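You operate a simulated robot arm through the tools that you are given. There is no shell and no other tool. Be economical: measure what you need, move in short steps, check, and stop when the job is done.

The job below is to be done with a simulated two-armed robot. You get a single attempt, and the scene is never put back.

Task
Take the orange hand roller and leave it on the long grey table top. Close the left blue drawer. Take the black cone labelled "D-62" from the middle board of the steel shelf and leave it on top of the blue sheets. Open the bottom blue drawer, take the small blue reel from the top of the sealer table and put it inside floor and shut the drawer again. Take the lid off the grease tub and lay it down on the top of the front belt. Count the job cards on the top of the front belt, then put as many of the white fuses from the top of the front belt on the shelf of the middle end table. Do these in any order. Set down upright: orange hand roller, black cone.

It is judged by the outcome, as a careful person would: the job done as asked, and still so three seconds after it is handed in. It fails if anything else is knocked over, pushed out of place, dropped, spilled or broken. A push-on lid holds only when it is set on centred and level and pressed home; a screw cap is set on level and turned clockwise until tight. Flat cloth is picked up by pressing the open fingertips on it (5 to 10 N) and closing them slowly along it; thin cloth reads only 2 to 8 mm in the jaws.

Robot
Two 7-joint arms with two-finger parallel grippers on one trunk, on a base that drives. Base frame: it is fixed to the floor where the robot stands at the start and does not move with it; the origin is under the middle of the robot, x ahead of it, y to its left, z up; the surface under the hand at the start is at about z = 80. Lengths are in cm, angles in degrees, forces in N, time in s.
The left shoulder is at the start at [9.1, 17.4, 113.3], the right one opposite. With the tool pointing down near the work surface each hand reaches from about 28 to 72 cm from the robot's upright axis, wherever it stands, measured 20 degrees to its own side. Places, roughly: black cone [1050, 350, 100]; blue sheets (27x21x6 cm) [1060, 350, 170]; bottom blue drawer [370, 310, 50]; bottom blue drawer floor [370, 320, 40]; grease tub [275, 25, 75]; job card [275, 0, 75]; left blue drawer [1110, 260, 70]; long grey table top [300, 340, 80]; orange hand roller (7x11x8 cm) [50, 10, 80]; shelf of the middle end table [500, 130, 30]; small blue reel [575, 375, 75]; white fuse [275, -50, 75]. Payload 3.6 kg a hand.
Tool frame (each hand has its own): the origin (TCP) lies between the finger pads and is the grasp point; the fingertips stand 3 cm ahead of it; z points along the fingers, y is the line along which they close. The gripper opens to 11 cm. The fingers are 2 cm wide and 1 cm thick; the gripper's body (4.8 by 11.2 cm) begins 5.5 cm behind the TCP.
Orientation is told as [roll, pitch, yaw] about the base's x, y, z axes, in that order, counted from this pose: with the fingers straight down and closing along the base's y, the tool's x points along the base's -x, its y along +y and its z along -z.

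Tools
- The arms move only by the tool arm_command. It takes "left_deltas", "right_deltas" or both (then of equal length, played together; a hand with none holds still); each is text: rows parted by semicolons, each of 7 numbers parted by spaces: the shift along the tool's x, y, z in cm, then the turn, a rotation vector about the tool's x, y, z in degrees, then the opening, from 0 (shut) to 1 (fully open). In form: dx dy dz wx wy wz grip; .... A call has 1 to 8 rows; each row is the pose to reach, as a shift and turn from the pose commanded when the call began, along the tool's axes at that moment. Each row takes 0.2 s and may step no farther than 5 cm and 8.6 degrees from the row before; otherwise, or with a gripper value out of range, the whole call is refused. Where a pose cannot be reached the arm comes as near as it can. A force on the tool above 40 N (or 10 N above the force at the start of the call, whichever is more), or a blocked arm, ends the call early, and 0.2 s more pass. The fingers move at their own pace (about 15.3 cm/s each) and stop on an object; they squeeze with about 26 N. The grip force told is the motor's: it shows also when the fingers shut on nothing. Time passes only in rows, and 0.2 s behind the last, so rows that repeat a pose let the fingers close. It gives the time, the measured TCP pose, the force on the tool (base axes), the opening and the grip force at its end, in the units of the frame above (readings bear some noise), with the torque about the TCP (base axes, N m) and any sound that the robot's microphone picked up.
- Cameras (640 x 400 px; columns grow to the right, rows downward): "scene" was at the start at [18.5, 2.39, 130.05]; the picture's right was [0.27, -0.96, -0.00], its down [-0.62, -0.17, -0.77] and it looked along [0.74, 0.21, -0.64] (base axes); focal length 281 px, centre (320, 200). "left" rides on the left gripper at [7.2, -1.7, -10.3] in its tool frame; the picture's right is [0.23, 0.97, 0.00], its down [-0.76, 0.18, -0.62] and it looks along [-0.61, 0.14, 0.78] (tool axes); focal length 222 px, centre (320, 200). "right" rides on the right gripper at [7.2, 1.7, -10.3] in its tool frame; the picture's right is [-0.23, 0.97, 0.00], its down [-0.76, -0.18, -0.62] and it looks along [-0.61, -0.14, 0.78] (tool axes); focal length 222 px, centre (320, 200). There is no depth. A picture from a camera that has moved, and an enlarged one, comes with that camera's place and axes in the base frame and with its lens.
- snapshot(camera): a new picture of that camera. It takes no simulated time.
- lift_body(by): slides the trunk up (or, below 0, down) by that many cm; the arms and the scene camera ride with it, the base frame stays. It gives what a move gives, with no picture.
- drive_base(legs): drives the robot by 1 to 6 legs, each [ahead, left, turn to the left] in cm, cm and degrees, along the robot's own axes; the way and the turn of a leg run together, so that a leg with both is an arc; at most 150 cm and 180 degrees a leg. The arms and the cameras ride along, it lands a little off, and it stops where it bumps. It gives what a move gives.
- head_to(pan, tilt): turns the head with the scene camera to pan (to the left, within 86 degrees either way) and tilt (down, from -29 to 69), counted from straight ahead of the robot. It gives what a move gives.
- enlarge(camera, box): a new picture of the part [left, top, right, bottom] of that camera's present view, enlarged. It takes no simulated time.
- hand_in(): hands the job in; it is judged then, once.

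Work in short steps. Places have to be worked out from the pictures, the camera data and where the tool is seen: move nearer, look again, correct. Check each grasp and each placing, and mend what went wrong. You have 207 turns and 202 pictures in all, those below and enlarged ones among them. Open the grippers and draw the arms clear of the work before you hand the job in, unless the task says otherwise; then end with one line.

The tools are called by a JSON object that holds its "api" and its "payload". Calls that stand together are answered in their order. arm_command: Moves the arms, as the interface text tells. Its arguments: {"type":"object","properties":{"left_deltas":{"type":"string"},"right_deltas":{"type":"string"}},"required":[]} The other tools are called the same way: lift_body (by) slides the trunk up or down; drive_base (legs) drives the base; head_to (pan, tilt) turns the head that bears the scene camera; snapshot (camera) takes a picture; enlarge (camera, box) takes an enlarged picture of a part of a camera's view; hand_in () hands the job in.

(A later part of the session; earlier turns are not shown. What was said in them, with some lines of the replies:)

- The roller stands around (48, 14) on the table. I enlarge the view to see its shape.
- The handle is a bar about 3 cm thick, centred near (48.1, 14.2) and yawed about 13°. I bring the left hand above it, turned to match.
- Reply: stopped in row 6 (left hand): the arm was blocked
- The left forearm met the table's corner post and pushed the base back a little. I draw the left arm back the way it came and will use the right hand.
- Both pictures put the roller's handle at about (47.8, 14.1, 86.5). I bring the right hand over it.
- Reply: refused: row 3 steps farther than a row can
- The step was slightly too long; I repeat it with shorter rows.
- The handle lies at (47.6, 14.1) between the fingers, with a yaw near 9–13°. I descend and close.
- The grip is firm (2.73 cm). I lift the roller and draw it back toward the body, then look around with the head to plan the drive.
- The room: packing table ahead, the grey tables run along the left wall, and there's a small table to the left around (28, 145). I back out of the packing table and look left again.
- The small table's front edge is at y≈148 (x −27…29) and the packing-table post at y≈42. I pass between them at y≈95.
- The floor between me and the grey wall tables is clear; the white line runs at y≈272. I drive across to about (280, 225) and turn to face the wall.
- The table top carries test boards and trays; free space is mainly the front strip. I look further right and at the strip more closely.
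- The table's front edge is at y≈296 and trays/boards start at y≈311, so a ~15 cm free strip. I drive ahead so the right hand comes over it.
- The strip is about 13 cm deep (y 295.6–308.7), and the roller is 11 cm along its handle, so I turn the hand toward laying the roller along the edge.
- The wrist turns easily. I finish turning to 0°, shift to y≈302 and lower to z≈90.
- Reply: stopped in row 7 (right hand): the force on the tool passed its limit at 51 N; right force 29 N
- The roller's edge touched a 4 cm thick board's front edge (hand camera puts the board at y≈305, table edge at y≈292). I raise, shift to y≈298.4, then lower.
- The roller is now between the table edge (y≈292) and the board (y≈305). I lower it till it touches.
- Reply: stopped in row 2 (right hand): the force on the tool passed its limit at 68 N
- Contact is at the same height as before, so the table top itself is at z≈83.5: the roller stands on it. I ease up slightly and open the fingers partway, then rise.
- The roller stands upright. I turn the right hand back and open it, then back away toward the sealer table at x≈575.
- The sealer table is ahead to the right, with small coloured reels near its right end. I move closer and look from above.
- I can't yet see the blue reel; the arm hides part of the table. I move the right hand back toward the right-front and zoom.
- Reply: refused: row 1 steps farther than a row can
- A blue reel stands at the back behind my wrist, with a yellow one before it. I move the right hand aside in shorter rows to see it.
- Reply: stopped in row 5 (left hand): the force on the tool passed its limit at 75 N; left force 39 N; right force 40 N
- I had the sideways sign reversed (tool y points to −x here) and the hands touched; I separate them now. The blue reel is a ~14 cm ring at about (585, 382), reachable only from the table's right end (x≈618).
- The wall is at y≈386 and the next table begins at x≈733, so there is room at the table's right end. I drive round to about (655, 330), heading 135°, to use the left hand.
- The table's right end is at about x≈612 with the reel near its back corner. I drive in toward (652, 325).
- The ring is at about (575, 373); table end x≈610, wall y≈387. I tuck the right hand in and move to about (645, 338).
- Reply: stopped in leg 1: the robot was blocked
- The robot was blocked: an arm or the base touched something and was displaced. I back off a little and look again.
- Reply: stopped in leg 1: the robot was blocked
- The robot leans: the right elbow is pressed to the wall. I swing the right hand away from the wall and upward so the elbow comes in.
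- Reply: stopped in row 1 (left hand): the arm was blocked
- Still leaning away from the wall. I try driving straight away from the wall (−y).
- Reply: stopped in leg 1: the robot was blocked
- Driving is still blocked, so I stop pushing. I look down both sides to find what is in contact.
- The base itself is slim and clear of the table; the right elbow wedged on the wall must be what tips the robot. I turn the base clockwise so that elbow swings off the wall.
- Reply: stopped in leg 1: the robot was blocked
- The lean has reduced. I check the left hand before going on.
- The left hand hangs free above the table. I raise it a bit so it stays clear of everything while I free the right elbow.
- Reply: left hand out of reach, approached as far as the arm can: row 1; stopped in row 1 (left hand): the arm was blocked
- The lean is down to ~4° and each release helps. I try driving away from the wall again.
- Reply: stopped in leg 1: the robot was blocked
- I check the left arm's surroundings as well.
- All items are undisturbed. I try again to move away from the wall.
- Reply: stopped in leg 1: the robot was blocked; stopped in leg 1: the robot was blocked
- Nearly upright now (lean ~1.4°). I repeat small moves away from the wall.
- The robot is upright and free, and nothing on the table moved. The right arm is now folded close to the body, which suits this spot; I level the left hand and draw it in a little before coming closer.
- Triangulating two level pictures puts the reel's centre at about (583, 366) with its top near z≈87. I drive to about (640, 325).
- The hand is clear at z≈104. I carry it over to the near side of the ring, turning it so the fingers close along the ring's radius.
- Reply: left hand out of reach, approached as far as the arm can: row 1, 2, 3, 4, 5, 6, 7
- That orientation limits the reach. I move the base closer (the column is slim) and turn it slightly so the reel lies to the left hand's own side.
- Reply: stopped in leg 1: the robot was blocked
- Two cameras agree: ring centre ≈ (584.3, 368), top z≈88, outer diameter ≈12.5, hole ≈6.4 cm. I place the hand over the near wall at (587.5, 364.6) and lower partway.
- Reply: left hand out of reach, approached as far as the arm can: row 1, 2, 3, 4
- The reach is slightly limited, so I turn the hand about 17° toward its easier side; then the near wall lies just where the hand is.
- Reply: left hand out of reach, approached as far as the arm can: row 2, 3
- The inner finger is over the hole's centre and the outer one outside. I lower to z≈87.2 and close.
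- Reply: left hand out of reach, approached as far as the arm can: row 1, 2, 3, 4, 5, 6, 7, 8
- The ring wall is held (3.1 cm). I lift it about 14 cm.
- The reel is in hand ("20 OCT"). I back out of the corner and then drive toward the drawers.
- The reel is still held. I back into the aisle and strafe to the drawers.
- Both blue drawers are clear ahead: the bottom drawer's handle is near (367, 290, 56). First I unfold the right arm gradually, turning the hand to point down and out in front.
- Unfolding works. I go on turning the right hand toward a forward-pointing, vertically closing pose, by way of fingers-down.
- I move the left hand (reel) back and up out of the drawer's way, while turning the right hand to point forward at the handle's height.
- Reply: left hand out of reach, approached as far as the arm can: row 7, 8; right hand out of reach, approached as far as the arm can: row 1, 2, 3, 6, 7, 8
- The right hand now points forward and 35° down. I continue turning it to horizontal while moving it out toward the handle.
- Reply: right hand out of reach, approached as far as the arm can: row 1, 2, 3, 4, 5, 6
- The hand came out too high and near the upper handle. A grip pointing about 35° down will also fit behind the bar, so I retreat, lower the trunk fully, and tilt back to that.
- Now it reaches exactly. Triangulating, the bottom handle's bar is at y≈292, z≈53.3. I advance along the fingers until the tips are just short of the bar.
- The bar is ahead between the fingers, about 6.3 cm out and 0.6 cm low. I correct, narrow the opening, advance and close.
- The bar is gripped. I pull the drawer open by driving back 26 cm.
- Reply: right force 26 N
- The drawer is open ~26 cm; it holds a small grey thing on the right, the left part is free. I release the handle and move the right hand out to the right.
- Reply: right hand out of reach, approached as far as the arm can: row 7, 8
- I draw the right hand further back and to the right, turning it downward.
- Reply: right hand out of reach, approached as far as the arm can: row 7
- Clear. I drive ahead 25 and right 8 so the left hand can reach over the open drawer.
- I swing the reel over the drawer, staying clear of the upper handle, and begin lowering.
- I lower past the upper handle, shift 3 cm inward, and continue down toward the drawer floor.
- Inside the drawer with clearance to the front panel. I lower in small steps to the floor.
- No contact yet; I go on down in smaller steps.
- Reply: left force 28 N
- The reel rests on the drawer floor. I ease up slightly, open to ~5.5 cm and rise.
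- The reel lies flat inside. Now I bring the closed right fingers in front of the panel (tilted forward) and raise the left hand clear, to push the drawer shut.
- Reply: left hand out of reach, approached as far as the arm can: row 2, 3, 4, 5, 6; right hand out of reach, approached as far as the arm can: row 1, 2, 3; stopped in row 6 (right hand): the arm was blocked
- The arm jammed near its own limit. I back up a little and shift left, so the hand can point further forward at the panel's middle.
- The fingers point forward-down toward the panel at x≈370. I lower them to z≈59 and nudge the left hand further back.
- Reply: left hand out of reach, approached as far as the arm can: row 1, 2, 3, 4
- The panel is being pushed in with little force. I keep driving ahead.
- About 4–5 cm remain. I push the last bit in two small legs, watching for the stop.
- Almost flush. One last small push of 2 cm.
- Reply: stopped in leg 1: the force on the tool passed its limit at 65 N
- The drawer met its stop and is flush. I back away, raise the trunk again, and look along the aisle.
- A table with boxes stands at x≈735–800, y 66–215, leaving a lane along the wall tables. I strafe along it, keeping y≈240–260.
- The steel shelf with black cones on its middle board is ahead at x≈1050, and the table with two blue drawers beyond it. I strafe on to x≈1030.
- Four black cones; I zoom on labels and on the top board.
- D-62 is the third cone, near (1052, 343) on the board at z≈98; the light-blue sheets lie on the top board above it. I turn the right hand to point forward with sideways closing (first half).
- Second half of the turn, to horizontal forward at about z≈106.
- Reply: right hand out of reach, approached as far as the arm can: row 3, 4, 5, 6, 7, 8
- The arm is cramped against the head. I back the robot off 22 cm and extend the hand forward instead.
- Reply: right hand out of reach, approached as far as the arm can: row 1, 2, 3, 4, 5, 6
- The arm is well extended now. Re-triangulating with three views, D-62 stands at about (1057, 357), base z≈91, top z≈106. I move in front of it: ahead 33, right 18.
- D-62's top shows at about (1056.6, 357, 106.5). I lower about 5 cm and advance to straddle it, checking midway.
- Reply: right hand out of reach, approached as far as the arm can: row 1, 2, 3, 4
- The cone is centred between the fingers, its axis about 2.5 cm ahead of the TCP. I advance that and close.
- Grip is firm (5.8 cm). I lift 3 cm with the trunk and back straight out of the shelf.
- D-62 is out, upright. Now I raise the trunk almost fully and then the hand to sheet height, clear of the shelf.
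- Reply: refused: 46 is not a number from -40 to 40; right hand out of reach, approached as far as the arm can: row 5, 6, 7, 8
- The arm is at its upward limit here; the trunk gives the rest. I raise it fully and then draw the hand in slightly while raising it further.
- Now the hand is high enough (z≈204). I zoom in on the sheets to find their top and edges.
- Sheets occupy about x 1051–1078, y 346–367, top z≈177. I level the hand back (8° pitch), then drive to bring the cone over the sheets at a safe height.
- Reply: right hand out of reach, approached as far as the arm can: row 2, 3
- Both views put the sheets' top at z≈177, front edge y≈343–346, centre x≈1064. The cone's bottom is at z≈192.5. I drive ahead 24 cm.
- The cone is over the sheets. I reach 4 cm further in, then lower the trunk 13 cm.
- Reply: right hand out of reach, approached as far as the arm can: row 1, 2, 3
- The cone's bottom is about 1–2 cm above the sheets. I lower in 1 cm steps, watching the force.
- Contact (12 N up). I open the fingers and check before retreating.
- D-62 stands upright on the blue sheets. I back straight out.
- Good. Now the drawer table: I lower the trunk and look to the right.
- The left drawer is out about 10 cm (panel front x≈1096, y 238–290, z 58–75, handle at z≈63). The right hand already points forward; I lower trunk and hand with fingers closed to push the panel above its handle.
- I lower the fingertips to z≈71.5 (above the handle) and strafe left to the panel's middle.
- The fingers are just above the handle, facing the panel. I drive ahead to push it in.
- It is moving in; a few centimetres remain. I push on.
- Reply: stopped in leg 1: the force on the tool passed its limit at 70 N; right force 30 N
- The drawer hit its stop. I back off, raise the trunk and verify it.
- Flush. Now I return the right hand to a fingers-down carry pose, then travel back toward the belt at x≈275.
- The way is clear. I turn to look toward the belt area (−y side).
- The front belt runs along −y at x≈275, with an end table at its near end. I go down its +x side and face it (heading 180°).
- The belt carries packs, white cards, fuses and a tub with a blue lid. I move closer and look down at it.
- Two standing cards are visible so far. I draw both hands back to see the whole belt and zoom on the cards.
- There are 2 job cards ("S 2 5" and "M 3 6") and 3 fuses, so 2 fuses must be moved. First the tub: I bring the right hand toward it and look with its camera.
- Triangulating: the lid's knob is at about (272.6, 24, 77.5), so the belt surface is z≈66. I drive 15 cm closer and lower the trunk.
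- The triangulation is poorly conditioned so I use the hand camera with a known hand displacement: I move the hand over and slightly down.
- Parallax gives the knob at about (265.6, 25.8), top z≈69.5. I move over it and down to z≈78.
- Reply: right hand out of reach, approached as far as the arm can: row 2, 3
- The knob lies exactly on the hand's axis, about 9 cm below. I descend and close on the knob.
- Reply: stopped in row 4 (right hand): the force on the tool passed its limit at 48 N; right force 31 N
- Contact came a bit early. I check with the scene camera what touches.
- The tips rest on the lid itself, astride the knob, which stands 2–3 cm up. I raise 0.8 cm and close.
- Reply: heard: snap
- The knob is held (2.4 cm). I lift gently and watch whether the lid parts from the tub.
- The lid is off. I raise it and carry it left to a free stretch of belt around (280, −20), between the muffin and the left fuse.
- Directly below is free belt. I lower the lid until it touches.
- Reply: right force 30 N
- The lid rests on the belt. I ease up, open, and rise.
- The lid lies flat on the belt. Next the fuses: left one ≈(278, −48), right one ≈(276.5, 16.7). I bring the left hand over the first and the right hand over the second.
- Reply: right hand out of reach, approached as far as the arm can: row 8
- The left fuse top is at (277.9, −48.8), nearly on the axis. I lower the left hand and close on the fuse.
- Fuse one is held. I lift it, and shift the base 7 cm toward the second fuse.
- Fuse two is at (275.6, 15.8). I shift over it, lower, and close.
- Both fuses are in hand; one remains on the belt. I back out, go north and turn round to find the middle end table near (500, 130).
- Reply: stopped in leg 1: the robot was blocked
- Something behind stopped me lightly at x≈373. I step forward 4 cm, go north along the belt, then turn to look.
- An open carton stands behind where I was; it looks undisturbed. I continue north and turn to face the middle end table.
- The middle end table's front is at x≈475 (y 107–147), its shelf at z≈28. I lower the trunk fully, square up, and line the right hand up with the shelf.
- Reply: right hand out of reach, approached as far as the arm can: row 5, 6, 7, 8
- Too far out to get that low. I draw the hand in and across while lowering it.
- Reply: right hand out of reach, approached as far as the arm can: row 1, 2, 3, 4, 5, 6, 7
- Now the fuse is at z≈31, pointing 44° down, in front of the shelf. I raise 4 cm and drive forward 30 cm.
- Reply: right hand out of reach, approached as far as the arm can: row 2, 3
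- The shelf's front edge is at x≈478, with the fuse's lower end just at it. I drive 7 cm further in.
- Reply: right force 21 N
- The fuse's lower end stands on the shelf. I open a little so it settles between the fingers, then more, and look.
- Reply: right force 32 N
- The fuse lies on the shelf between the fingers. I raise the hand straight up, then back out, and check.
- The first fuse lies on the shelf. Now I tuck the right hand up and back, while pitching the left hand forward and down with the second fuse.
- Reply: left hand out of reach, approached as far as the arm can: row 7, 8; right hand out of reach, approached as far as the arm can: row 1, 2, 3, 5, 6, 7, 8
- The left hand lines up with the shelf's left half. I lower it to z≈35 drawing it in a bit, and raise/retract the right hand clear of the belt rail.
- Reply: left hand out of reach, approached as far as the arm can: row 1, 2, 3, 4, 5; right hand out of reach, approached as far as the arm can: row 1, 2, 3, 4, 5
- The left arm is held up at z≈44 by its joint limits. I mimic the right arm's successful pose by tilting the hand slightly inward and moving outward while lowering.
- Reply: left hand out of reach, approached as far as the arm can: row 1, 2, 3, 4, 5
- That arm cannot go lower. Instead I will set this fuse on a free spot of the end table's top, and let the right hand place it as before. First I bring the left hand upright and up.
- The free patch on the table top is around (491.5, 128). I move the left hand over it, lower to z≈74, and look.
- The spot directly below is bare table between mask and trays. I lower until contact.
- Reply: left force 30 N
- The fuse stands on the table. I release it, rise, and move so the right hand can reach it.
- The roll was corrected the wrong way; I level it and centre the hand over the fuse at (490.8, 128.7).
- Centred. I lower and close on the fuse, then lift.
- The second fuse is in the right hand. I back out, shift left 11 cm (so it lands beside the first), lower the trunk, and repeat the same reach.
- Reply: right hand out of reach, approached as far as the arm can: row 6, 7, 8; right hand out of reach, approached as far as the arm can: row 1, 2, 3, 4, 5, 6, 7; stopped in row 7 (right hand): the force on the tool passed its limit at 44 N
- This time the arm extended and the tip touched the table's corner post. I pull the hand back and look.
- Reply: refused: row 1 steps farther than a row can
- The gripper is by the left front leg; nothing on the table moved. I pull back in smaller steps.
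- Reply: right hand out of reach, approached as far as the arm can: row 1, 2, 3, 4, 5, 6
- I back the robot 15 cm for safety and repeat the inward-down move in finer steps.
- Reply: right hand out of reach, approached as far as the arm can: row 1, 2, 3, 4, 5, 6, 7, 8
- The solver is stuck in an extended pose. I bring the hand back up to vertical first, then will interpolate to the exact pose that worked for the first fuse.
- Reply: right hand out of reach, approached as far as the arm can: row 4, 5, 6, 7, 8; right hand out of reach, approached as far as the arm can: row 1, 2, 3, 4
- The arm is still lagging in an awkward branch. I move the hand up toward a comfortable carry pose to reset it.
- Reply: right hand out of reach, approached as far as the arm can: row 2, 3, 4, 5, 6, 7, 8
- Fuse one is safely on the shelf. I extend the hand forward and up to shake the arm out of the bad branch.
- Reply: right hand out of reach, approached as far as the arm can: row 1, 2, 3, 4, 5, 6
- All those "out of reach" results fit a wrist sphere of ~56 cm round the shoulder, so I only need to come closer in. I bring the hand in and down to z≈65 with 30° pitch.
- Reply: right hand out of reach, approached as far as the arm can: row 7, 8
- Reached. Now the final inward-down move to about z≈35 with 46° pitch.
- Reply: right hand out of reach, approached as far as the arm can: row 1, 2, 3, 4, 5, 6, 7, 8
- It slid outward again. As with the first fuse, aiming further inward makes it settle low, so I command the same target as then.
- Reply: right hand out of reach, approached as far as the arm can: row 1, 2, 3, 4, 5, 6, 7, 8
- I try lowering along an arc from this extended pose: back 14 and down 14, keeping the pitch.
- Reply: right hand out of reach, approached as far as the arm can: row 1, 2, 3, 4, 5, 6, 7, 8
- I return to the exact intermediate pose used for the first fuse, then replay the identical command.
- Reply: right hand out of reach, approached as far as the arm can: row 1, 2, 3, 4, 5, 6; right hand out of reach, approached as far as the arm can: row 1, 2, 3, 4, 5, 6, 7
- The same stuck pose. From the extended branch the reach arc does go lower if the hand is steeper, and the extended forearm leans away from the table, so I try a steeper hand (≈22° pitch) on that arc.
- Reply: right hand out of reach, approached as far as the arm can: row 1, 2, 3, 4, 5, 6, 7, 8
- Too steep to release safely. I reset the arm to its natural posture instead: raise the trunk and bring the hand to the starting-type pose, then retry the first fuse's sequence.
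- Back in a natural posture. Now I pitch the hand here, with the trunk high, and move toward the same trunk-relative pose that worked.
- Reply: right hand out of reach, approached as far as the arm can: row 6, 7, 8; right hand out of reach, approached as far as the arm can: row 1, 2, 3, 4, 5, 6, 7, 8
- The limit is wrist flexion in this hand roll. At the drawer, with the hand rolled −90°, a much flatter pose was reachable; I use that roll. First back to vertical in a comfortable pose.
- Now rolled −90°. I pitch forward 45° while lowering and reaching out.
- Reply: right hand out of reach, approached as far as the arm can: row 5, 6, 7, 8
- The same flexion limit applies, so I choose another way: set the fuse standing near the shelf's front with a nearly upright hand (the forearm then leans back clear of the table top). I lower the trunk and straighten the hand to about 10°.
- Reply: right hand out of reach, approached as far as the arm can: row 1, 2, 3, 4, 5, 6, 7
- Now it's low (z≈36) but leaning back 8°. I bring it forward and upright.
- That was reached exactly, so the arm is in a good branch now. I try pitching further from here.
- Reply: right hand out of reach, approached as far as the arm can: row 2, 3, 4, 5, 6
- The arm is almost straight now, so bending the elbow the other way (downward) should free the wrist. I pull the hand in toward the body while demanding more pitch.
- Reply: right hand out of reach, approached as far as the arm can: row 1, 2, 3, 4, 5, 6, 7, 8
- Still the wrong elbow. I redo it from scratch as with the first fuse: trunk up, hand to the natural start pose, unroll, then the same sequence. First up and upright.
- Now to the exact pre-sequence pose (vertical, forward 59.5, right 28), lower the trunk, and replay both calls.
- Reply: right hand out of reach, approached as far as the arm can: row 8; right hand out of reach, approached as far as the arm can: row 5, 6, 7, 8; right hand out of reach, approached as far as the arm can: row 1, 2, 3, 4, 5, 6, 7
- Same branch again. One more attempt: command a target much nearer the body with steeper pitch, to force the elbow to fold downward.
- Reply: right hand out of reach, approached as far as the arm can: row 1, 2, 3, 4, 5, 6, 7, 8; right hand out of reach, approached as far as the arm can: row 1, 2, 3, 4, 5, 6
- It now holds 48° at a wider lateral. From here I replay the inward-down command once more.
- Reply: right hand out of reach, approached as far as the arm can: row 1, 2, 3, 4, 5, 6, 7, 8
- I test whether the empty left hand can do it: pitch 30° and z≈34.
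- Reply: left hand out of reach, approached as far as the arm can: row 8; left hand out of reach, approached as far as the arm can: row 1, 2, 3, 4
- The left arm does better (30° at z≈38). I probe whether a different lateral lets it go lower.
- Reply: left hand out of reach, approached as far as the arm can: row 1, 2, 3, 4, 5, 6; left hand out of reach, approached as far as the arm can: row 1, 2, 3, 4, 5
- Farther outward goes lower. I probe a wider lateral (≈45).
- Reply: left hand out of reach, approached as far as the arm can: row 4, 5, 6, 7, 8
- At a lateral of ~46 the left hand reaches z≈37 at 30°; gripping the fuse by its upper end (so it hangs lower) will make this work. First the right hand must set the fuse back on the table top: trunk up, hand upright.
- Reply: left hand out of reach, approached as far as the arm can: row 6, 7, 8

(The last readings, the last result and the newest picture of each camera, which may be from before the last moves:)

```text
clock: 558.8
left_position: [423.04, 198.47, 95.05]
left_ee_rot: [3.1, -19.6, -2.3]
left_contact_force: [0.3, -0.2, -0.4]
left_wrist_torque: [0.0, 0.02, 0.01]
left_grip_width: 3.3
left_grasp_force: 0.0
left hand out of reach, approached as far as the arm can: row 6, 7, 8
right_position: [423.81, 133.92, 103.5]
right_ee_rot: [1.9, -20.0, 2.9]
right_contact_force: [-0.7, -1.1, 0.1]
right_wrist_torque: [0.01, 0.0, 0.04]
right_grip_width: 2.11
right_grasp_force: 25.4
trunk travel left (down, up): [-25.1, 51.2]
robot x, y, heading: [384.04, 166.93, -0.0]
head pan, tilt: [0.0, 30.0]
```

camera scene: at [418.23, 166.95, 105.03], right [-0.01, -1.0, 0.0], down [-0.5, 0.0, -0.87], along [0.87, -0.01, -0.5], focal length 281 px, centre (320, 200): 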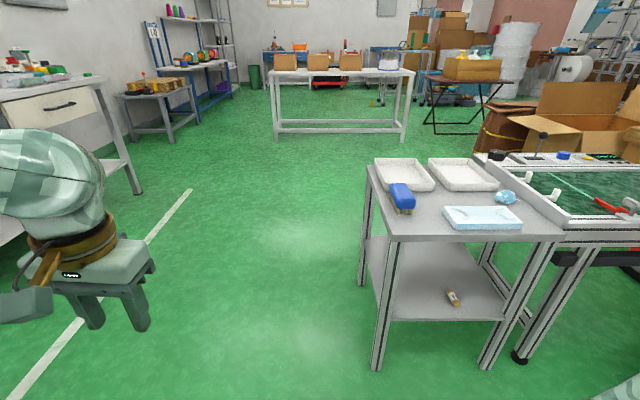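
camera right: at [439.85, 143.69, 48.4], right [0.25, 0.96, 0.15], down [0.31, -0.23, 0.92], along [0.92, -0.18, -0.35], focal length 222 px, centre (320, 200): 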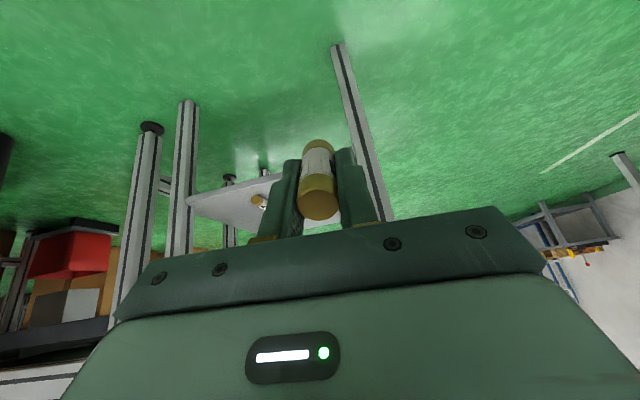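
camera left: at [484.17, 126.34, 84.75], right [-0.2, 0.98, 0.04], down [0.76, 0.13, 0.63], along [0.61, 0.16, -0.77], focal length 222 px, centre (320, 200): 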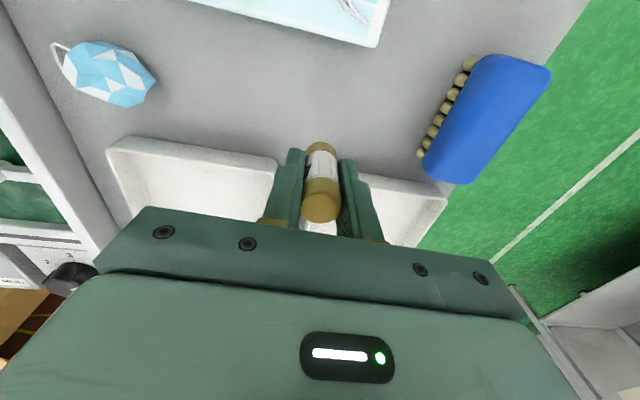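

Now straighten both hands fully and bring the right one to the forward carry position.

{"api": "arm_command", "payload": {"right_deltas": "-2.7 1 2.3 0.3 3.4 0 0;-5.4 2 4.6 0.6 6.8 0 0;-8.1 3 7 1 10 0 0;-10.8 4 9.3 1.3 13.5 0 0;-13.5 5 11.6 1.6 17 0 0;-16.2 5.7 13.9 1.9 20 0 0;-16.2 5.7 13.9 1.9 20 0 0", "left_deltas": "-1 -1 0 0 3.4 0 0.4;-2 -2 0 0 6.8 0 0.4;-3 -3 0 0 10 0 0.4;-4 -4 0 0 13.5 0 0.4;-5 -5 0 0 17 0 0.4;-6 -6 0 0 19.6 0 0.4;-6 -6 0 0 19.6 0 0.4"}}

{"api": "lift_body", "payload": {"by": -13}}

{"api": "drive_base", "payload": {"legs": [[47, -11, 0]]}}

{"api": "snapshot", "payload": {"camera": "right"}}

```text
clock: 560.4
left_position: [428.75, 192.31, 96.9]
left_ee_rot: [2.9, -0.2, -1.3]
left_contact_force: [-0.5, -1.4, -0.3]
left_wrist_torque: [-0.05, -0.04, 0.05]
left_grip_width: 4.42
left_grasp_force: 0.2
right_position: [442.86, 141.25, 96.26]
right_ee_rot: [-0.2, -0.5, 3.0]
right_contact_force: [-0.5, 0.1, -0.5]
right_wrist_torque: [0.03, -0.02, 0.03]
right_grip_width: 2.1
right_grasp_force: 25.8
right hand out of reach, approached as far as the arm can: row 6, 7
trunk travel left (down, up): [-25.1, 51.2]
robot x, y, heading: [384.28, 167.24, -0.3]
head pan, tilt: [0.0, 30.0]
```

```text
clock: 562.0
left_position: [428.77, 192.37, 84.09]
left_ee_rot: [2.9, -0.3, -1.2]
left_contact_force: [-0.1, 0.0, 0.1]
left_wrist_torque: [-0.01, 0.01, -0.03]
left_grip_width: 4.39
left_grasp_force: 0.0
right_position: [443.02, 141.2, 83.14]
right_ee_rot: [-0.1, -0.2, 3.2]
right_contact_force: [0.3, 0.1, -0.7]
right_wrist_torque: [-0.01, 0.02, 0.02]
right_grip_width: 2.11
right_grasp_force: 26.1
trunk travel left (down, up): [-12.1, 64.2]
robot x, y, heading: [384.01, 167.1, -0.5]
head pan, tilt: [0.0, 30.0]
```

```text
clock: 564.8
left_position: [476.1, 180.51, 83.87]
left_ee_rot: [3.0, -0.2, -1.6]
left_contact_force: [0.7, 0.1, -0.4]
left_wrist_torque: [0.02, 0.01, -0.04]
left_grip_width: 4.42
left_grasp_force: 0.0
right_position: [490.13, 129.17, 83.06]
right_ee_rot: [-0.1, -0.2, 2.8]
right_contact_force: [0.9, -0.6, -0.4]
right_wrist_torque: [0.03, -0.01, -0.04]
right_grip_width: 2.13
right_grasp_force: 25.9
trunk travel left (down, up): [-12.1, 64.2]
robot x, y, heading: [431.01, 155.57, -0.9]
head pan, tilt: [0.0, 30.0]
```

```text
7 pictures are left
camera right: at [482.67, 130.5, 93.52], right [0.18, 0.98, 0.0], down [0.77, -0.14, 0.63], along [0.62, -0.11, -0.78], focal length 222 px, centre (320, 200)
```

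right: 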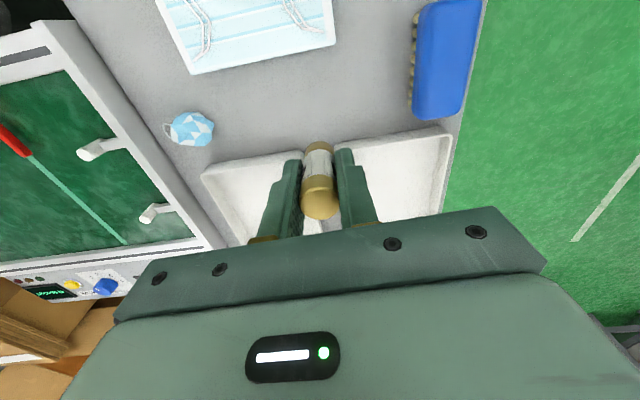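

Right over the same free spot. I lower, release, and rise.

{"api": "arm_command", "payload": {"right_deltas": "0 0 4.5 0 0 0 0;0 0 9 0 0 0 0;0 0 13.5 0 0 0 0;0 0 16 0 0 0 0;0 0 17 0 0 0 0;0 0 17.8 0 0 0 0;0 0 18.3 0 0 0 0;0 0 18.3 0 0 0 0"}}

{"api": "arm_command", "payload": {"right_deltas": "0 0 -0.2 0 0 0 0;0 0 -0.2 0 0 0 0.35;0 0 -0.2 0 0 0 0.45;0 0 -4.5 0 0 0 0.45;0 0 -9 0 0 0 0.45;0 0 -13.5 0 0 0 0.45;0 0 -18 0 0 0 0.45;3 0 -21 0 0 0 0.45"}}

{"api": "arm_command", "payload": {"right_deltas": "4 3 0 0 0 0 0.45;8 6 0 0 0 0 0.45;12 9 0 0 0 0 0.45;16 12 0 0 0 0 0.45"}}

{"api": "drive_base", "payload": {"legs": [[0, -52, 0.9]]}}

{"api": "snapshot", "payload": {"camera": "scene"}}

```text
clock: 566.4
left_position: [476.03, 180.49, 83.92]
left_ee_rot: [2.7, -0.3, -1.6]
left_contact_force: [0.0, 0.0, 0.0]
left_wrist_torque: [-0.02, 0.01, 0.01]
left_grip_width: 4.41
left_grasp_force: 0.0
right_position: [490.19, 129.38, 65.54]
right_ee_rot: [-0.1, -0.8, 2.7]
right_contact_force: [-6.9, -0.9, 21.6]
right_wrist_torque: [-0.02, 0.23, -0.02]
right_grip_width: 2.11
right_grasp_force: 25.9
trunk travel left (down, up): [-12.1, 64.2]
robot x, y, heading: [431.22, 155.51, -0.8]
head pan, tilt: [0.0, 30.0]
stopped in row 7 (right hand): the force on the tool passed its limit at 41 N (the readings are from after the stop); the commanded pose is now the measured one
```

```text
clock: 568.2
left_position: [476.07, 180.46, 84.04]
left_ee_rot: [2.9, -0.3, -1.7]
left_contact_force: [-0.3, -0.8, 0.2]
left_wrist_torque: [-0.06, 0.0, 0.02]
left_grip_width: 4.39
left_grasp_force: 0.1
right_position: [486.67, 129.16, 86.25]
right_ee_rot: [0.0, -0.4, 2.6]
right_contact_force: [0.1, 0.7, -0.1]
right_wrist_torque: [0.02, -0.02, 0.02]
right_grip_width: 4.96
right_grasp_force: 0.1
trunk travel left (down, up): [-12.1, 64.2]
robot x, y, heading: [431.34, 155.51, -0.4]
head pan, tilt: [0.0, 30.0]
```

```text
clock: 569.2
left_position: [476.11, 180.52, 83.87]
left_ee_rot: [3.0, -0.2, -1.7]
left_contact_force: [-0.5, 0.9, 0.1]
left_wrist_torque: [-0.02, 0.02, -0.03]
left_grip_width: 4.38
left_grasp_force: 0.0
right_position: [470.44, 140.25, 86.1]
right_ee_rot: [-0.2, -0.5, 2.7]
right_contact_force: [0.4, -0.5, -0.2]
right_wrist_torque: [-0.01, -0.01, -0.02]
right_grip_width: 4.96
right_grasp_force: 0.0
trunk travel left (down, up): [-12.1, 64.2]
robot x, y, heading: [431.2, 155.29, -1.0]
head pan, tilt: [0.0, 30.0]
```

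```text
clock: 572.2
left_position: [475.41, 129.74, 84.02]
left_ee_rot: [2.9, -0.1, -0.1]
left_contact_force: [-1.2, 0.6, -0.2]
left_wrist_torque: [0.02, 0.0, -0.01]
left_grip_width: 4.39
left_grasp_force: 0.1
right_position: [470.67, 89.35, 86.17]
right_ee_rot: [0.0, -0.5, 4.2]
right_contact_force: [-0.7, -1.2, -0.1]
right_wrist_torque: [0.06, 0.02, 0.02]
right_grip_width: 4.97
right_grasp_force: 0.1
trunk travel left (down, up): [-12.1, 64.2]
robot x, y, heading: [431.33, 103.62, 0.6]
head pan, tilt: [0.0, 30.0]
```

```text
6 pictures are left
camera scene: at [457.64, 104.03, 118.01], right [0.01, -1.0, 0.0], down [-0.5, 0.0, -0.87], along [0.87, 0.01, -0.5], focal length 281 px, centre (320, 200)
```

scene: 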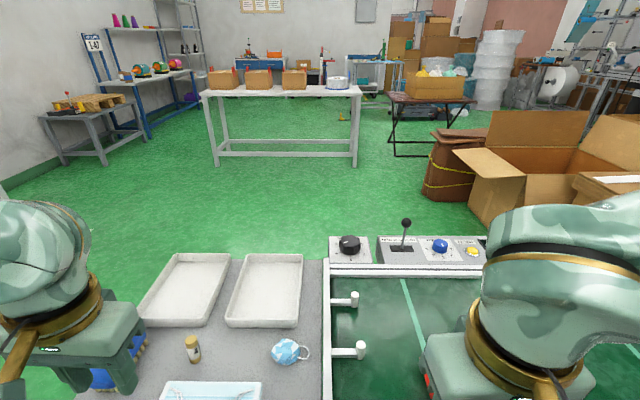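

The fuse stands at (490.2, 129.4). I bring the left hand over it and grip it by its top end (TCP z≈67.2).

{"api": "arm_command", "payload": {"left_deltas": "-4 0 -1 1 0 0 0.4;-8 0 -1 2 0 0 0.4;-12 -0.2 -1 2.9 0 0 0.4;-14.8 -0.3 1 2.9 0 0 0.4;-14.8 -0.3 5.5 2.9 0 0 0.4;-14.8 -0.3 10 2.9 0 0 0.4;-14.8 -0.3 14.5 2.9 0 0 0.4;-14.8 -0.3 16.8 2.9 0 0 0.4"}}

{"api": "snapshot", "payload": {"camera": "left"}}

```text
clock: 574.0
left_position: [490.46, 130.35, 67.0]
left_ee_rot: [0.0, -0.3, -0.3]
left_contact_force: [-0.2, 0.3, 0.2]
left_wrist_torque: [0.02, 0.03, 0.01]
left_grip_width: 4.42
left_grasp_force: 0.1
right_position: [470.69, 89.31, 86.12]
right_ee_rot: [-0.1, -0.4, 4.2]
right_contact_force: [-0.2, 0.7, -0.1]
right_wrist_torque: [-0.02, 0.02, 0.0]
right_grip_width: 4.94
right_grasp_force: 0.0
trunk travel left (down, up): [-12.1, 64.2]
robot x, y, heading: [431.07, 103.9, 0.7]
head pan, tilt: [0.0, 30.0]
```

```text
5 pictures are left
camera left: at [483.18, 128.56, 77.17], right [-0.22, 0.97, 0.0], down [0.76, 0.17, 0.63], along [0.61, 0.14, -0.78], focal length 222 px, centre (320, 200)
```

left: 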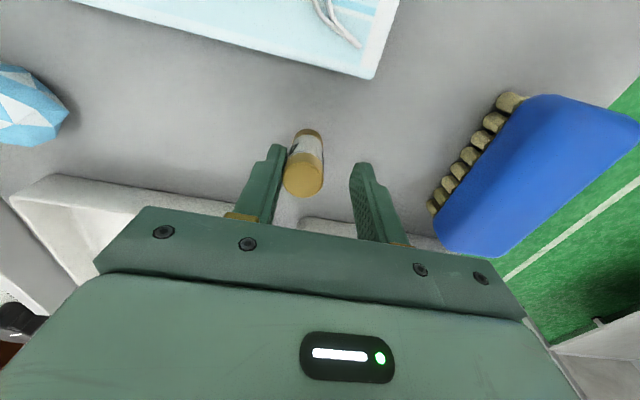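

The fuse's top is ~0.8 cm below the TCP, slightly to one side. I centre on it (−0.9 in y), raise 0.5 and close.

{"api": "arm_command", "payload": {"left_deltas": "0 -0.9 -0.3 0 0 0 0.4;0 -0.9 -0.5 0 0 0 0.3;0 -0.9 -0.5 0 0 0 0.1;0 -0.9 -0.5 0 0 0 0;0 -0.9 -0.5 0 0 0 0;0 -0.9 -5 0 0 0 0;0 -0.9 -9.5 0 0 0 0;0 -0.9 -14 0 0 0 0"}}

{"api": "snapshot", "payload": {"camera": "left"}}

```text
clock: 575.9
left_position: [490.15, 129.38, 81.35]
left_ee_rot: [0.1, -0.2, -0.3]
left_contact_force: [0.3, 0.1, -0.5]
left_wrist_torque: [-0.01, -0.01, -0.01]
left_grip_width: 2.13
left_grasp_force: 26.2
right_position: [470.61, 89.46, 86.2]
right_ee_rot: [-0.1, -0.5, 4.1]
right_contact_force: [-0.2, -0.1, 0.1]
right_wrist_torque: [0.02, -0.02, -0.04]
right_grip_width: 4.93
right_grasp_force: 0.1
trunk travel left (down, up): [-12.1, 64.2]
robot x, y, heading: [430.94, 103.73, 0.8]
head pan, tilt: [0.0, 30.0]
```

```text
4 pictures are left
camera left: at [482.97, 127.57, 91.56], right [-0.22, 0.97, 0.0], down [0.76, 0.17, 0.63], along [0.61, 0.14, -0.78], focal length 222 px, centre (320, 200)
```

left: 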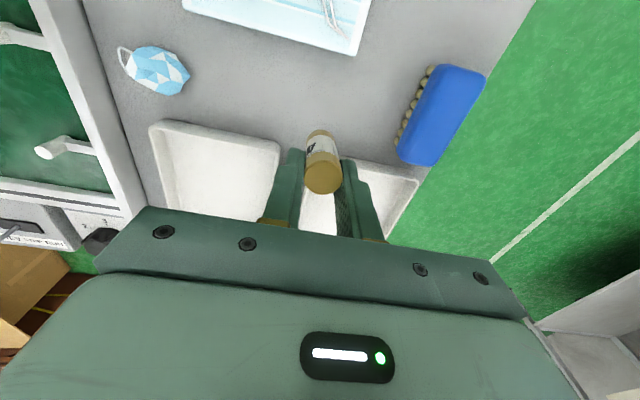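

The second fuse is held by its top end. I back out, tuck the right hand, lower the trunk and bring the left hand low, wide and pitched ~28°.

{"api": "drive_base", "payload": {"legs": [[-48, -20, -0.7]]}}

{"api": "lift_body", "payload": {"by": -12}}

{"api": "arm_command", "payload": {"left_deltas": "1.2 1.9 4.3 0 -3.5 0 0;2.4 3.8 8.6 0 -7 0 0;3.6 5.6 13 0 -10.5 0 0;4.8 7.5 17.3 0 -14 0 0;6 9.4 21.6 0 -17.5 0 0;7.2 11.3 26 0 -21 0 0;8.4 13.1 30.3 0 -24.5 0 0;9.6 15 34 0 -28 0 0", "right_deltas": "1 0 -1 0 0 0 0.4;2 0 -2 0 0 0 0.4;3 0 -3 0 0 0 0.4;4 0 -4 0 0 0 0.4;5 0 -5 0 0 0 0.4;6 0 -6 0 0 0 0.4;7 0 -7 0 0 0 0.4;8 0 -8 0 0 0 0.4"}}

{"api": "arm_command", "payload": {"left_deltas": "0.5 1 1 0 0 0 0;1 2 2 0 0 0 0;1.5 3 3 0 1 0 0;2 4 4 0 2 0 0;2.5 5 5 0 3 0 0;2.5 5 5 0 3 0 0"}}

```text
clock: 578.9
left_position: [442.25, 107.94, 81.42]
left_ee_rot: [0.1, -0.3, -1.0]
left_contact_force: [0.3, 0.1, -0.8]
left_wrist_torque: [0.03, -0.01, -0.03]
left_grip_width: 2.11
left_grasp_force: 25.9
right_position: [422.19, 68.5, 86.08]
right_ee_rot: [0.0, -0.5, 3.5]
right_contact_force: [-1.2, -0.3, 0.2]
right_wrist_torque: [-0.04, -0.04, 0.0]
right_grip_width: 4.95
right_grasp_force: 0.0
trunk travel left (down, up): [-12.1, 64.2]
robot x, y, heading: [383.48, 83.44, -0.0]
head pan, tilt: [0.0, 30.0]
```

```text
clock: 580.4
left_position: [442.28, 107.98, 69.35]
left_ee_rot: [-0.1, -0.3, -1.0]
left_contact_force: [-0.3, 0.2, 0.2]
left_wrist_torque: [-0.01, -0.01, 0.0]
left_grip_width: 2.13
left_grasp_force: 25.4
right_position: [423.76, 68.35, 72.09]
right_ee_rot: [0.3, 4.9, 3.4]
right_contact_force: [-0.5, -0.3, 0.7]
right_wrist_torque: [-0.02, 0.0, 0.03]
right_grip_width: 4.94
right_grasp_force: 0.0
trunk travel left (down, up): [-0.1, 76.2]
robot x, y, heading: [383.12, 83.14, -0.2]
head pan, tilt: [0.0, 30.0]
```

```text
clock: 582.2
left_position: [433.39, 123.13, 36.4]
left_ee_rot: [0.0, -28.2, -1.2]
left_contact_force: [0.4, -0.2, -0.6]
left_wrist_torque: [0.04, 0.01, 0.0]
left_grip_width: 2.13
left_grasp_force: 25.9
left hand out of reach, approached as far as the arm can: row 8
right_position: [418.61, 69.54, 82.53]
right_ee_rot: [0.2, 5.0, 3.4]
right_contact_force: [-0.7, 0.6, -0.1]
right_wrist_torque: [0.0, 0.03, 0.0]
right_grip_width: 4.38
right_grasp_force: 0.0
right hand out of reach, approached as far as the arm can: row 1, 2, 3, 4, 5, 6, 7, 8
trunk travel left (down, up): [-0.1, 76.2]
robot x, y, heading: [383.59, 83.35, -0.1]
head pan, tilt: [0.0, 30.0]
```

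```text
clock: 583.6
left_position: [433.68, 127.58, 36.0]
left_ee_rot: [0.0, -25.1, -0.9]
left_contact_force: [0.8, -0.4, -0.6]
left_wrist_torque: [0.01, -0.03, -0.03]
left_grip_width: 2.13
left_grasp_force: 25.9
left hand out of reach, approached as far as the arm can: row 1, 2, 3, 4, 5, 6
right_position: [418.79, 69.31, 82.5]
right_ee_rot: [0.1, 5.0, 3.3]
right_contact_force: [0.1, 0.6, 0.7]
right_wrist_torque: [0.04, 0.05, 0.05]
right_grip_width: 4.4
right_grasp_force: 0.1
trunk travel left (down, up): [-0.1, 76.2]
robot x, y, heading: [382.83, 83.55, -0.2]
head pan, tilt: [0.0, 30.0]
```

The fuse's lower end is now at z≈30, 2 cm above shelf height. I drive in 43 cm and check.

{"api": "drive_base", "payload": {"legs": [[43, 0, 0]]}}

{"api": "snapshot", "payload": {"camera": "left"}}

```text
clock: 585.9
left_position: [469.11, 127.74, 38.61]
left_ee_rot: [-0.2, -28.6, -0.9]
left_contact_force: [-3.1, 0.2, -1.2]
left_wrist_torque: [-0.01, -0.17, 0.02]
left_grip_width: 2.11
left_grasp_force: 26.1
right_position: [451.98, 70.28, 85.21]
right_ee_rot: [1.6, 0.4, 1.8]
right_contact_force: [-1.2, -1.4, -0.1]
right_wrist_torque: [0.01, -0.16, 0.01]
right_grip_width: 4.39
right_grasp_force: 0.0
trunk travel left (down, up): [-0.1, 76.2]
robot x, y, heading: [420.18, 83.51, -0.4]
head pan, tilt: [0.0, 30.0]
stopped in leg 1: the robot was blocked; the commanded pose is now the measured one
```

```text
3 pictures are left
camera left: at [457.79, 126.22, 44.1], right [-0.18, 0.98, -0.11], down [0.37, 0.17, 0.91], along [0.91, 0.12, -0.4], focal length 222 px, centre (320, 200)
```

left: 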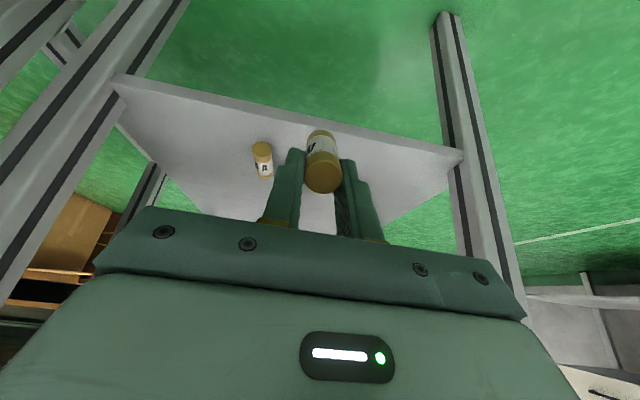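

Blocked early at x≈420 although the hand is still short of the shelf. I spend one picture to see what my right side is touching.

{"api": "head_to", "payload": {"pan": -55, "tilt": 45}}

{"api": "snapshot", "payload": {"camera": "scene"}}

```text
clock: 587.1
left_position: [470.22, 127.69, 37.23]
left_ee_rot: [-0.1, -27.0, -1.2]
left_contact_force: [-0.1, 0.3, -0.3]
left_wrist_torque: [0.03, 0.0, -0.01]
left_grip_width: 2.13
left_grasp_force: 25.7
right_position: [454.06, 69.75, 83.64]
right_ee_rot: [0.6, 2.8, 2.5]
right_contact_force: [0.1, 0.0, 0.3]
right_wrist_torque: [0.0, 0.03, 0.04]
right_grip_width: 4.42
right_grasp_force: 0.0
trunk travel left (down, up): [-0.1, 76.2]
robot x, y, heading: [419.9, 83.58, -0.2]
head pan, tilt: [-55.0, 45.0]
```

```text
2 pictures are left
camera scene: at [449.97, 76.81, 102.78], right [-0.82, -0.57, 0.0], down [-0.4, 0.58, -0.71], along [0.4, -0.58, -0.71], focal length 281 px, centre (320, 200)
```

scene: 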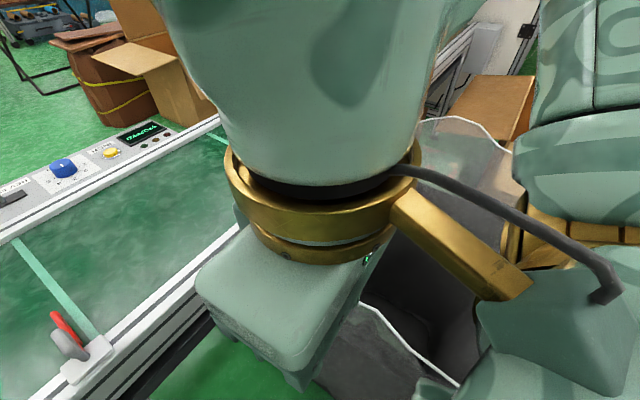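

A waste bin stands right beside my right-front; that's the obstacle. I back off gently, shift 13 cm north, and bring the left hand 8 cm inward instead.

{"api": "drive_base", "payload": {"legs": [[-8, 0, 0], [0, 13, 0]]}}

{"api": "arm_command", "payload": {"left_deltas": "0.5 -2 0 0 0.5 0 0;1 -4 0.5 0 1 0 0;1.5 -6 1 0 2 0 0;2 -8 2 0 3 0 0;2.5 -8 3 0 4 0 0;2.5 -8 3 0 4 0 0"}}

```text
clock: 589.1
left_position: [461.95, 141.3, 37.29]
left_ee_rot: [-0.2, -26.9, -0.8]
left_contact_force: [-0.1, 0.2, 0.2]
left_wrist_torque: [-0.01, 0.03, 0.02]
left_grip_width: 2.11
left_grasp_force: 25.7
right_position: [446.03, 83.32, 83.66]
right_ee_rot: [0.5, 2.7, 2.8]
right_contact_force: [0.2, 0.5, -0.6]
right_wrist_torque: [-0.03, 0.0, -0.02]
right_grip_width: 4.4
right_grasp_force: 0.0
trunk travel left (down, up): [-0.1, 76.2]
robot x, y, heading: [412.51, 97.03, -0.2]
head pan, tilt: [-55.0, 45.0]
```

```text
clock: 590.5
left_position: [461.3, 133.66, 35.72]
left_ee_rot: [-0.1, -22.9, -1.0]
left_contact_force: [0.1, -0.3, -0.2]
left_wrist_torque: [0.0, -0.01, 0.01]
left_grip_width: 2.14
left_grasp_force: 25.9
left hand out of reach, approached as far as the arm can: row 3, 4, 5, 6
right_position: [446.05, 83.32, 83.61]
right_ee_rot: [0.7, 2.9, 2.7]
right_contact_force: [0.5, -0.2, 0.1]
right_wrist_torque: [-0.02, -0.01, 0.03]
right_grip_width: 4.4
right_grasp_force: 0.0
trunk travel left (down, up): [-0.1, 76.2]
robot x, y, heading: [411.8, 97.0, -0.3]
head pan, tilt: [-55.0, 45.0]
```

Now (461.3, 133.7, 35.7) at 23°, fuse bottom ≈1.4 cm above the shelf. I drive in 17 cm.

{"api": "drive_base", "payload": {"legs": [[17, 0, 0]]}}

```text
clock: 591.9
left_position: [475.73, 133.7, 35.48]
left_ee_rot: [-0.3, -21.7, -0.6]
left_contact_force: [0.3, 0.3, -0.9]
left_wrist_torque: [0.0, 0.02, 0.03]
left_grip_width: 2.11
left_grasp_force: 26.2
right_position: [461.79, 83.33, 83.61]
right_ee_rot: [0.7, 2.8, 3.0]
right_contact_force: [0.2, -0.6, -0.2]
right_wrist_torque: [0.04, 0.01, 0.03]
right_grip_width: 4.39
right_grasp_force: 0.2
trunk travel left (down, up): [-0.1, 76.2]
robot x, y, heading: [428.1, 96.82, -0.1]
head pan, tilt: [-55.0, 45.0]
stopped in leg 1: the robot was blocked; the commanded pose is now the measured one
```

The arm meets the table edge before the fuse is far enough in. I back off 10 cm and increase the pitch to ~34°, which lets the hand reach further under.

{"api": "drive_base", "payload": {"legs": [[-10, 0, 0]]}}

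{"api": "arm_command", "payload": {"left_deltas": "0 -0.7 -0.5 0 -3 0 0;0 -1.4 -1 0 -6 0 0;0 -2 -1.5 0 -9 0 0;0.5 -2.5 -1.5 0 -12 0 0;1 -3 -1 0 -12 0 0;2 -3 0 0 -12 0 0;3 -3 1 0 -12 0 0;3 -3 1 0 -12 0 0"}}

```text
clock: 593.1
left_position: [465.87, 133.48, 35.44]
left_ee_rot: [-0.4, -21.8, -0.7]
left_contact_force: [-0.9, 0.1, -0.9]
left_wrist_torque: [-0.03, 0.0, 0.0]
left_grip_width: 2.12
left_grasp_force: 26.5
right_position: [451.73, 83.29, 83.75]
right_ee_rot: [0.7, 2.8, 2.9]
right_contact_force: [-0.4, 0.4, 0.8]
right_wrist_torque: [-0.02, 0.01, 0.01]
right_grip_width: 4.39
right_grasp_force: 0.1
trunk travel left (down, up): [-0.1, 76.2]
robot x, y, heading: [417.99, 96.5, 0.1]
head pan, tilt: [-55.0, 45.0]
```

```text
clock: 594.9
left_position: [465.51, 131.79, 39.17]
left_ee_rot: [-0.3, -33.7, -0.6]
left_contact_force: [-0.1, -0.8, -0.2]
left_wrist_torque: [0.02, 0.01, 0.0]
left_grip_width: 2.11
left_grasp_force: 25.6
left hand out of reach, approached as far as the arm can: row 1, 2, 3, 4, 5, 6, 7, 8
right_position: [451.85, 83.2, 83.61]
right_ee_rot: [0.7, 2.7, 2.8]
right_contact_force: [0.0, 0.0, -0.6]
right_wrist_torque: [-0.01, 0.02, 0.01]
right_grip_width: 4.4
right_grasp_force: 0.3
trunk travel left (down, up): [-0.1, 76.2]
robot x, y, heading: [418.34, 96.87, 0.0]
head pan, tilt: [-55.0, 45.0]
```

z≈39 at 34°. I add 2.5° pitch and drive in 13.5 cm, just short of arm-table contact.

{"api": "arm_command", "payload": {"left_deltas": "0 0 0 0 -1.5 0 0;0 0 0 0 -3 0 0;0 0 0 0 -3 0 0"}}

{"api": "drive_base", "payload": {"legs": [[13.5, 0, 0]]}}

{"api": "snapshot", "payload": {"camera": "left"}}

```text
clock: 595.7
left_position: [465.7, 131.76, 39.97]
left_ee_rot: [-0.4, -36.7, -0.6]
left_contact_force: [0.8, -0.6, -0.9]
left_wrist_torque: [0.04, 0.01, 0.0]
left_grip_width: 2.11
left_grasp_force: 25.8
left hand out of reach, approached as far as the arm can: row 1, 2, 3
right_position: [451.76, 83.25, 83.69]
right_ee_rot: [0.7, 2.8, 2.9]
right_contact_force: [0.0, 0.6, 0.0]
right_wrist_torque: [0.02, 0.03, 0.03]
right_grip_width: 4.41
right_grasp_force: 0.1
trunk travel left (down, up): [-0.1, 76.2]
robot x, y, heading: [418.04, 96.73, 0.3]
head pan, tilt: [-55.0, 45.0]
```

```text
clock: 597.0
left_position: [479.43, 131.89, 39.97]
left_ee_rot: [-0.4, -36.6, -0.5]
left_contact_force: [-0.3, 0.4, 0.0]
left_wrist_torque: [0.0, -0.01, 0.01]
left_grip_width: 2.11
left_grasp_force: 25.8
right_position: [465.57, 83.33, 83.62]
right_ee_rot: [0.7, 2.8, 2.9]
right_contact_force: [-0.1, -0.2, 0.2]
right_wrist_torque: [-0.04, 0.02, 0.03]
right_grip_width: 4.4
right_grasp_force: 0.0
trunk travel left (down, up): [-0.1, 76.2]
robot x, y, heading: [431.61, 97.12, 0.3]
head pan, tilt: [-55.0, 45.0]
```

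```text
1 pictures are left
camera left: at [467.6, 130.35, 43.88], right [-0.17, 0.98, -0.14], down [0.24, 0.18, 0.95], along [0.96, 0.13, -0.27], focal length 222 px, centre (320, 200)
```

left: 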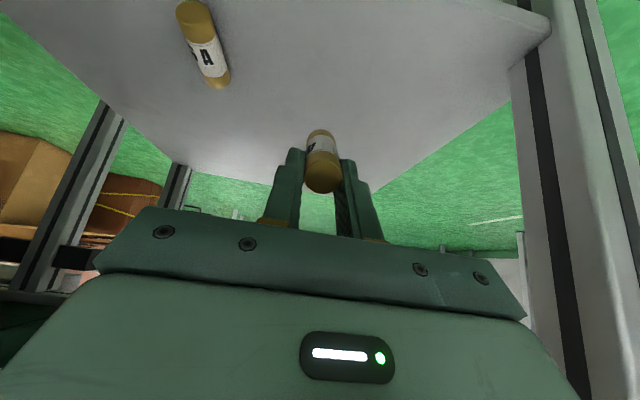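

No block this time, and the fuse is over the shelf beside the first one. I try 3 cm more, then lower by steepening slightly.

{"api": "drive_base", "payload": {"legs": [[3.5, 0, 0]]}}

{"api": "arm_command", "payload": {"left_deltas": "0.5 0 1 0 1.5 0 0;1 0 2 0 3 0 0;1.5 0 3 0 5 0 0;2 0 4 0 7 0 0;2 0 4 0 7 0 0"}}

```text
clock: 597.8
left_position: [479.37, 132.02, 39.91]
left_ee_rot: [-0.6, -35.4, -0.1]
left_contact_force: [-0.9, -0.6, -1.4]
left_wrist_torque: [0.01, -0.01, 0.0]
left_grip_width: 2.11
left_grasp_force: 26.1
right_position: [466.98, 83.44, 83.64]
right_ee_rot: [0.8, 2.7, 3.3]
right_contact_force: [0.6, 0.4, -0.6]
right_wrist_torque: [-0.02, 0.0, 0.03]
right_grip_width: 4.4
right_grasp_force: 0.0
trunk travel left (down, up): [-0.1, 76.2]
robot x, y, heading: [433.38, 96.97, 0.3]
head pan, tilt: [-55.0, 45.0]
stopped in leg 1: the robot was blocked; the commanded pose is now the measured one
```

```text
clock: 599.2
left_position: [477.46, 133.3, 37.92]
left_ee_rot: [-1.0, -27.5, 1.6]
left_contact_force: [-1.3, 0.1, 0.8]
left_wrist_torque: [-0.01, 0.01, 0.02]
left_grip_width: 2.14
left_grasp_force: 25.8
left hand out of reach, approached as far as the arm can: row 1, 2, 3, 4, 5
right_position: [465.72, 84.3, 84.04]
right_ee_rot: [1.1, 2.3, 4.9]
right_contact_force: [0.2, 0.5, -0.3]
right_wrist_torque: [-0.04, -0.03, 0.0]
right_grip_width: 4.41
right_grasp_force: 0.1
trunk travel left (down, up): [-0.1, 76.2]
robot x, y, heading: [432.24, 96.95, 2.0]
head pan, tilt: [-55.0, 45.0]
stopped in row 5 (left hand): the arm was blocked; the commanded pose is now the measured one
```

The table edge limits that. I return to the deeper 37° pose.

{"api": "arm_command", "payload": {"left_deltas": "-0.8 -0.3 -0.3 0 -2.3 0 0;-1.6 -0.5 -0.5 0 -4.6 0 0;-2.5 -0.8 -0.7 0 -7 0 0;-3.3 -1 -0.9 0 -9.5 0 0;-3.3 -1 -0.9 0 -9.5 0 0"}}

```text
clock: 600.4
left_position: [480.4, 132.62, 39.72]
left_ee_rot: [-1.2, -36.8, 1.8]
left_contact_force: [0.1, -0.2, 0.1]
left_wrist_torque: [-0.02, 0.03, 0.05]
left_grip_width: 2.12
left_grasp_force: 26.0
right_position: [466.02, 84.66, 83.69]
right_ee_rot: [0.6, 2.6, 4.8]
right_contact_force: [0.8, 0.3, -0.9]
right_wrist_torque: [-0.02, 0.01, 0.0]
right_grip_width: 4.4
right_grasp_force: 0.1
trunk travel left (down, up): [-0.1, 76.2]
robot x, y, heading: [432.04, 97.0, 1.8]
head pan, tilt: [-55.0, 45.0]
```

Fuse over the shelf ≈6 cm inside its edge. I release it there by opening symmetrically.

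{"api": "arm_command", "payload": {"left_deltas": "0 0 0.3 0 0 0 0;0 0 0.3 0 0 0 0.32;0 0 0.3 0 0 0 0.35;0 0 0.3 0 0 0 0.4;0 0 0.3 0 0 0 0.4"}}

{"api": "drive_base", "payload": {"legs": [[-30, 0, -1.8]]}}

{"api": "head_to", "payload": {"pan": 18, "tilt": 40}}

{"api": "snapshot", "payload": {"camera": "scene"}}

```text
clock: 601.6
left_position: [480.25, 132.66, 39.77]
left_ee_rot: [-1.2, -36.6, 1.8]
left_contact_force: [-0.2, 0.9, 0.6]
left_wrist_torque: [0.03, -0.01, 0.03]
left_grip_width: 4.41
left_grasp_force: 0.2
right_position: [465.98, 84.57, 83.81]
right_ee_rot: [0.6, 2.5, 4.8]
right_contact_force: [-0.8, -0.5, -0.2]
right_wrist_torque: [0.0, -0.03, 0.0]
right_grip_width: 4.41
right_grasp_force: 0.0
trunk travel left (down, up): [-0.1, 76.2]
robot x, y, heading: [431.96, 97.14, 2.0]
head pan, tilt: [-55.0, 45.0]
```

```text
clock: 603.7
left_position: [451.53, 130.58, 39.5]
left_ee_rot: [-1.2, -36.8, 0.2]
left_contact_force: [-0.4, 0.4, -0.6]
left_wrist_torque: [-0.02, -0.03, 0.02]
left_grip_width: 4.39
left_grasp_force: 0.0
right_position: [435.44, 83.17, 83.7]
right_ee_rot: [0.8, 2.8, 3.2]
right_contact_force: [0.1, -0.1, 0.4]
right_wrist_torque: [0.04, 0.0, 0.0]
right_grip_width: 4.39
right_grasp_force: 0.1
trunk travel left (down, up): [-0.1, 76.2]
robot x, y, heading: [401.41, 96.64, 0.3]
head pan, tilt: [-55.0, 45.0]
```

```text
clock: 605.1
left_position: [451.47, 130.6, 39.62]
left_ee_rot: [-1.2, -36.8, 0.3]
left_contact_force: [0.3, -0.4, 0.1]
left_wrist_torque: [0.03, 0.03, 0.01]
left_grip_width: 4.39
left_grasp_force: 0.1
right_position: [435.6, 83.06, 83.67]
right_ee_rot: [0.7, 2.8, 3.2]
right_contact_force: [0.5, 0.0, 0.2]
right_wrist_torque: [0.0, 0.02, 0.01]
right_grip_width: 4.38
right_grasp_force: 0.1
trunk travel left (down, up): [-0.1, 76.2]
robot x, y, heading: [401.7, 96.61, 0.6]
head pan, tilt: [18.0, 40.0]
```

```text
0 pictures are left
camera scene: at [434.79, 99.36, 103.5], right [0.32, -0.95, 0.0], down [-0.61, -0.2, -0.77], along [0.73, 0.24, -0.64], focal length 281 px, centre (320, 200)
```

scene: 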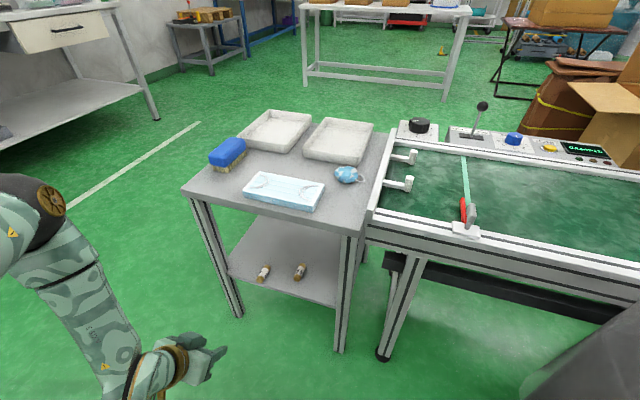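

Both fuses lie on the shelf of the middle end table. I open both grippers and draw back clear.

{"api": "arm_command", "payload": {"left_deltas": "0 0 -2 0 0 0 1;0 0 -4 0 0 0 1;0 0 -4 0 0 0 1", "right_deltas": "0 0 0 0 0 0 1;0 0 0 0 0 0 1;0 0 0 0 0 0 1"}}

{"api": "drive_base", "payload": {"legs": [[-18, 0, 0]]}}

```text
clock: 605.9
left_position: [449.01, 130.66, 42.78]
left_ee_rot: [-1.2, -36.7, 0.1]
left_contact_force: [0.6, -0.7, -0.3]
left_wrist_torque: [0.04, 0.02, -0.04]
left_grip_width: 10.99
left_grasp_force: 0.0
right_position: [435.56, 83.02, 83.64]
right_ee_rot: [0.7, 2.8, 3.3]
right_contact_force: [0.6, -1.2, 0.2]
right_wrist_torque: [0.03, 0.02, -0.01]
right_grip_width: 11.0
right_grasp_force: 0.1
trunk travel left (down, up): [-0.1, 76.2]
robot x, y, heading: [401.68, 96.32, 0.4]
head pan, tilt: [18.0, 40.0]
```

```text
clock: 607.4
left_position: [430.88, 130.46, 42.73]
left_ee_rot: [-1.2, -36.7, 0.1]
left_contact_force: [-0.1, 0.5, -0.3]
left_wrist_torque: [-0.02, 0.04, 0.0]
left_grip_width: 11.03
left_grasp_force: 0.0
right_position: [417.42, 82.94, 83.65]
right_ee_rot: [0.7, 2.9, 3.1]
right_contact_force: [-0.4, -0.3, 1.0]
right_wrist_torque: [-0.02, -0.02, 0.02]
right_grip_width: 11.01
right_grasp_force: 0.0
trunk travel left (down, up): [-0.1, 76.2]
robot x, y, heading: [383.52, 96.04, 0.3]
head pan, tilt: [18.0, 40.0]
```

All parts are done and the arms are clear; I hand the job in.

{"api": "hand_in", "payload": {}}

```text
The job is handed in.
```

The job is handed in and every item is done, but I bumped an open carton and a waste bin while driving and could not confirm that neither moved. I counted two job cards, so two white fuses are on the middle end table's shelf; the second was let fall a few centimetres onto it and now lies there.
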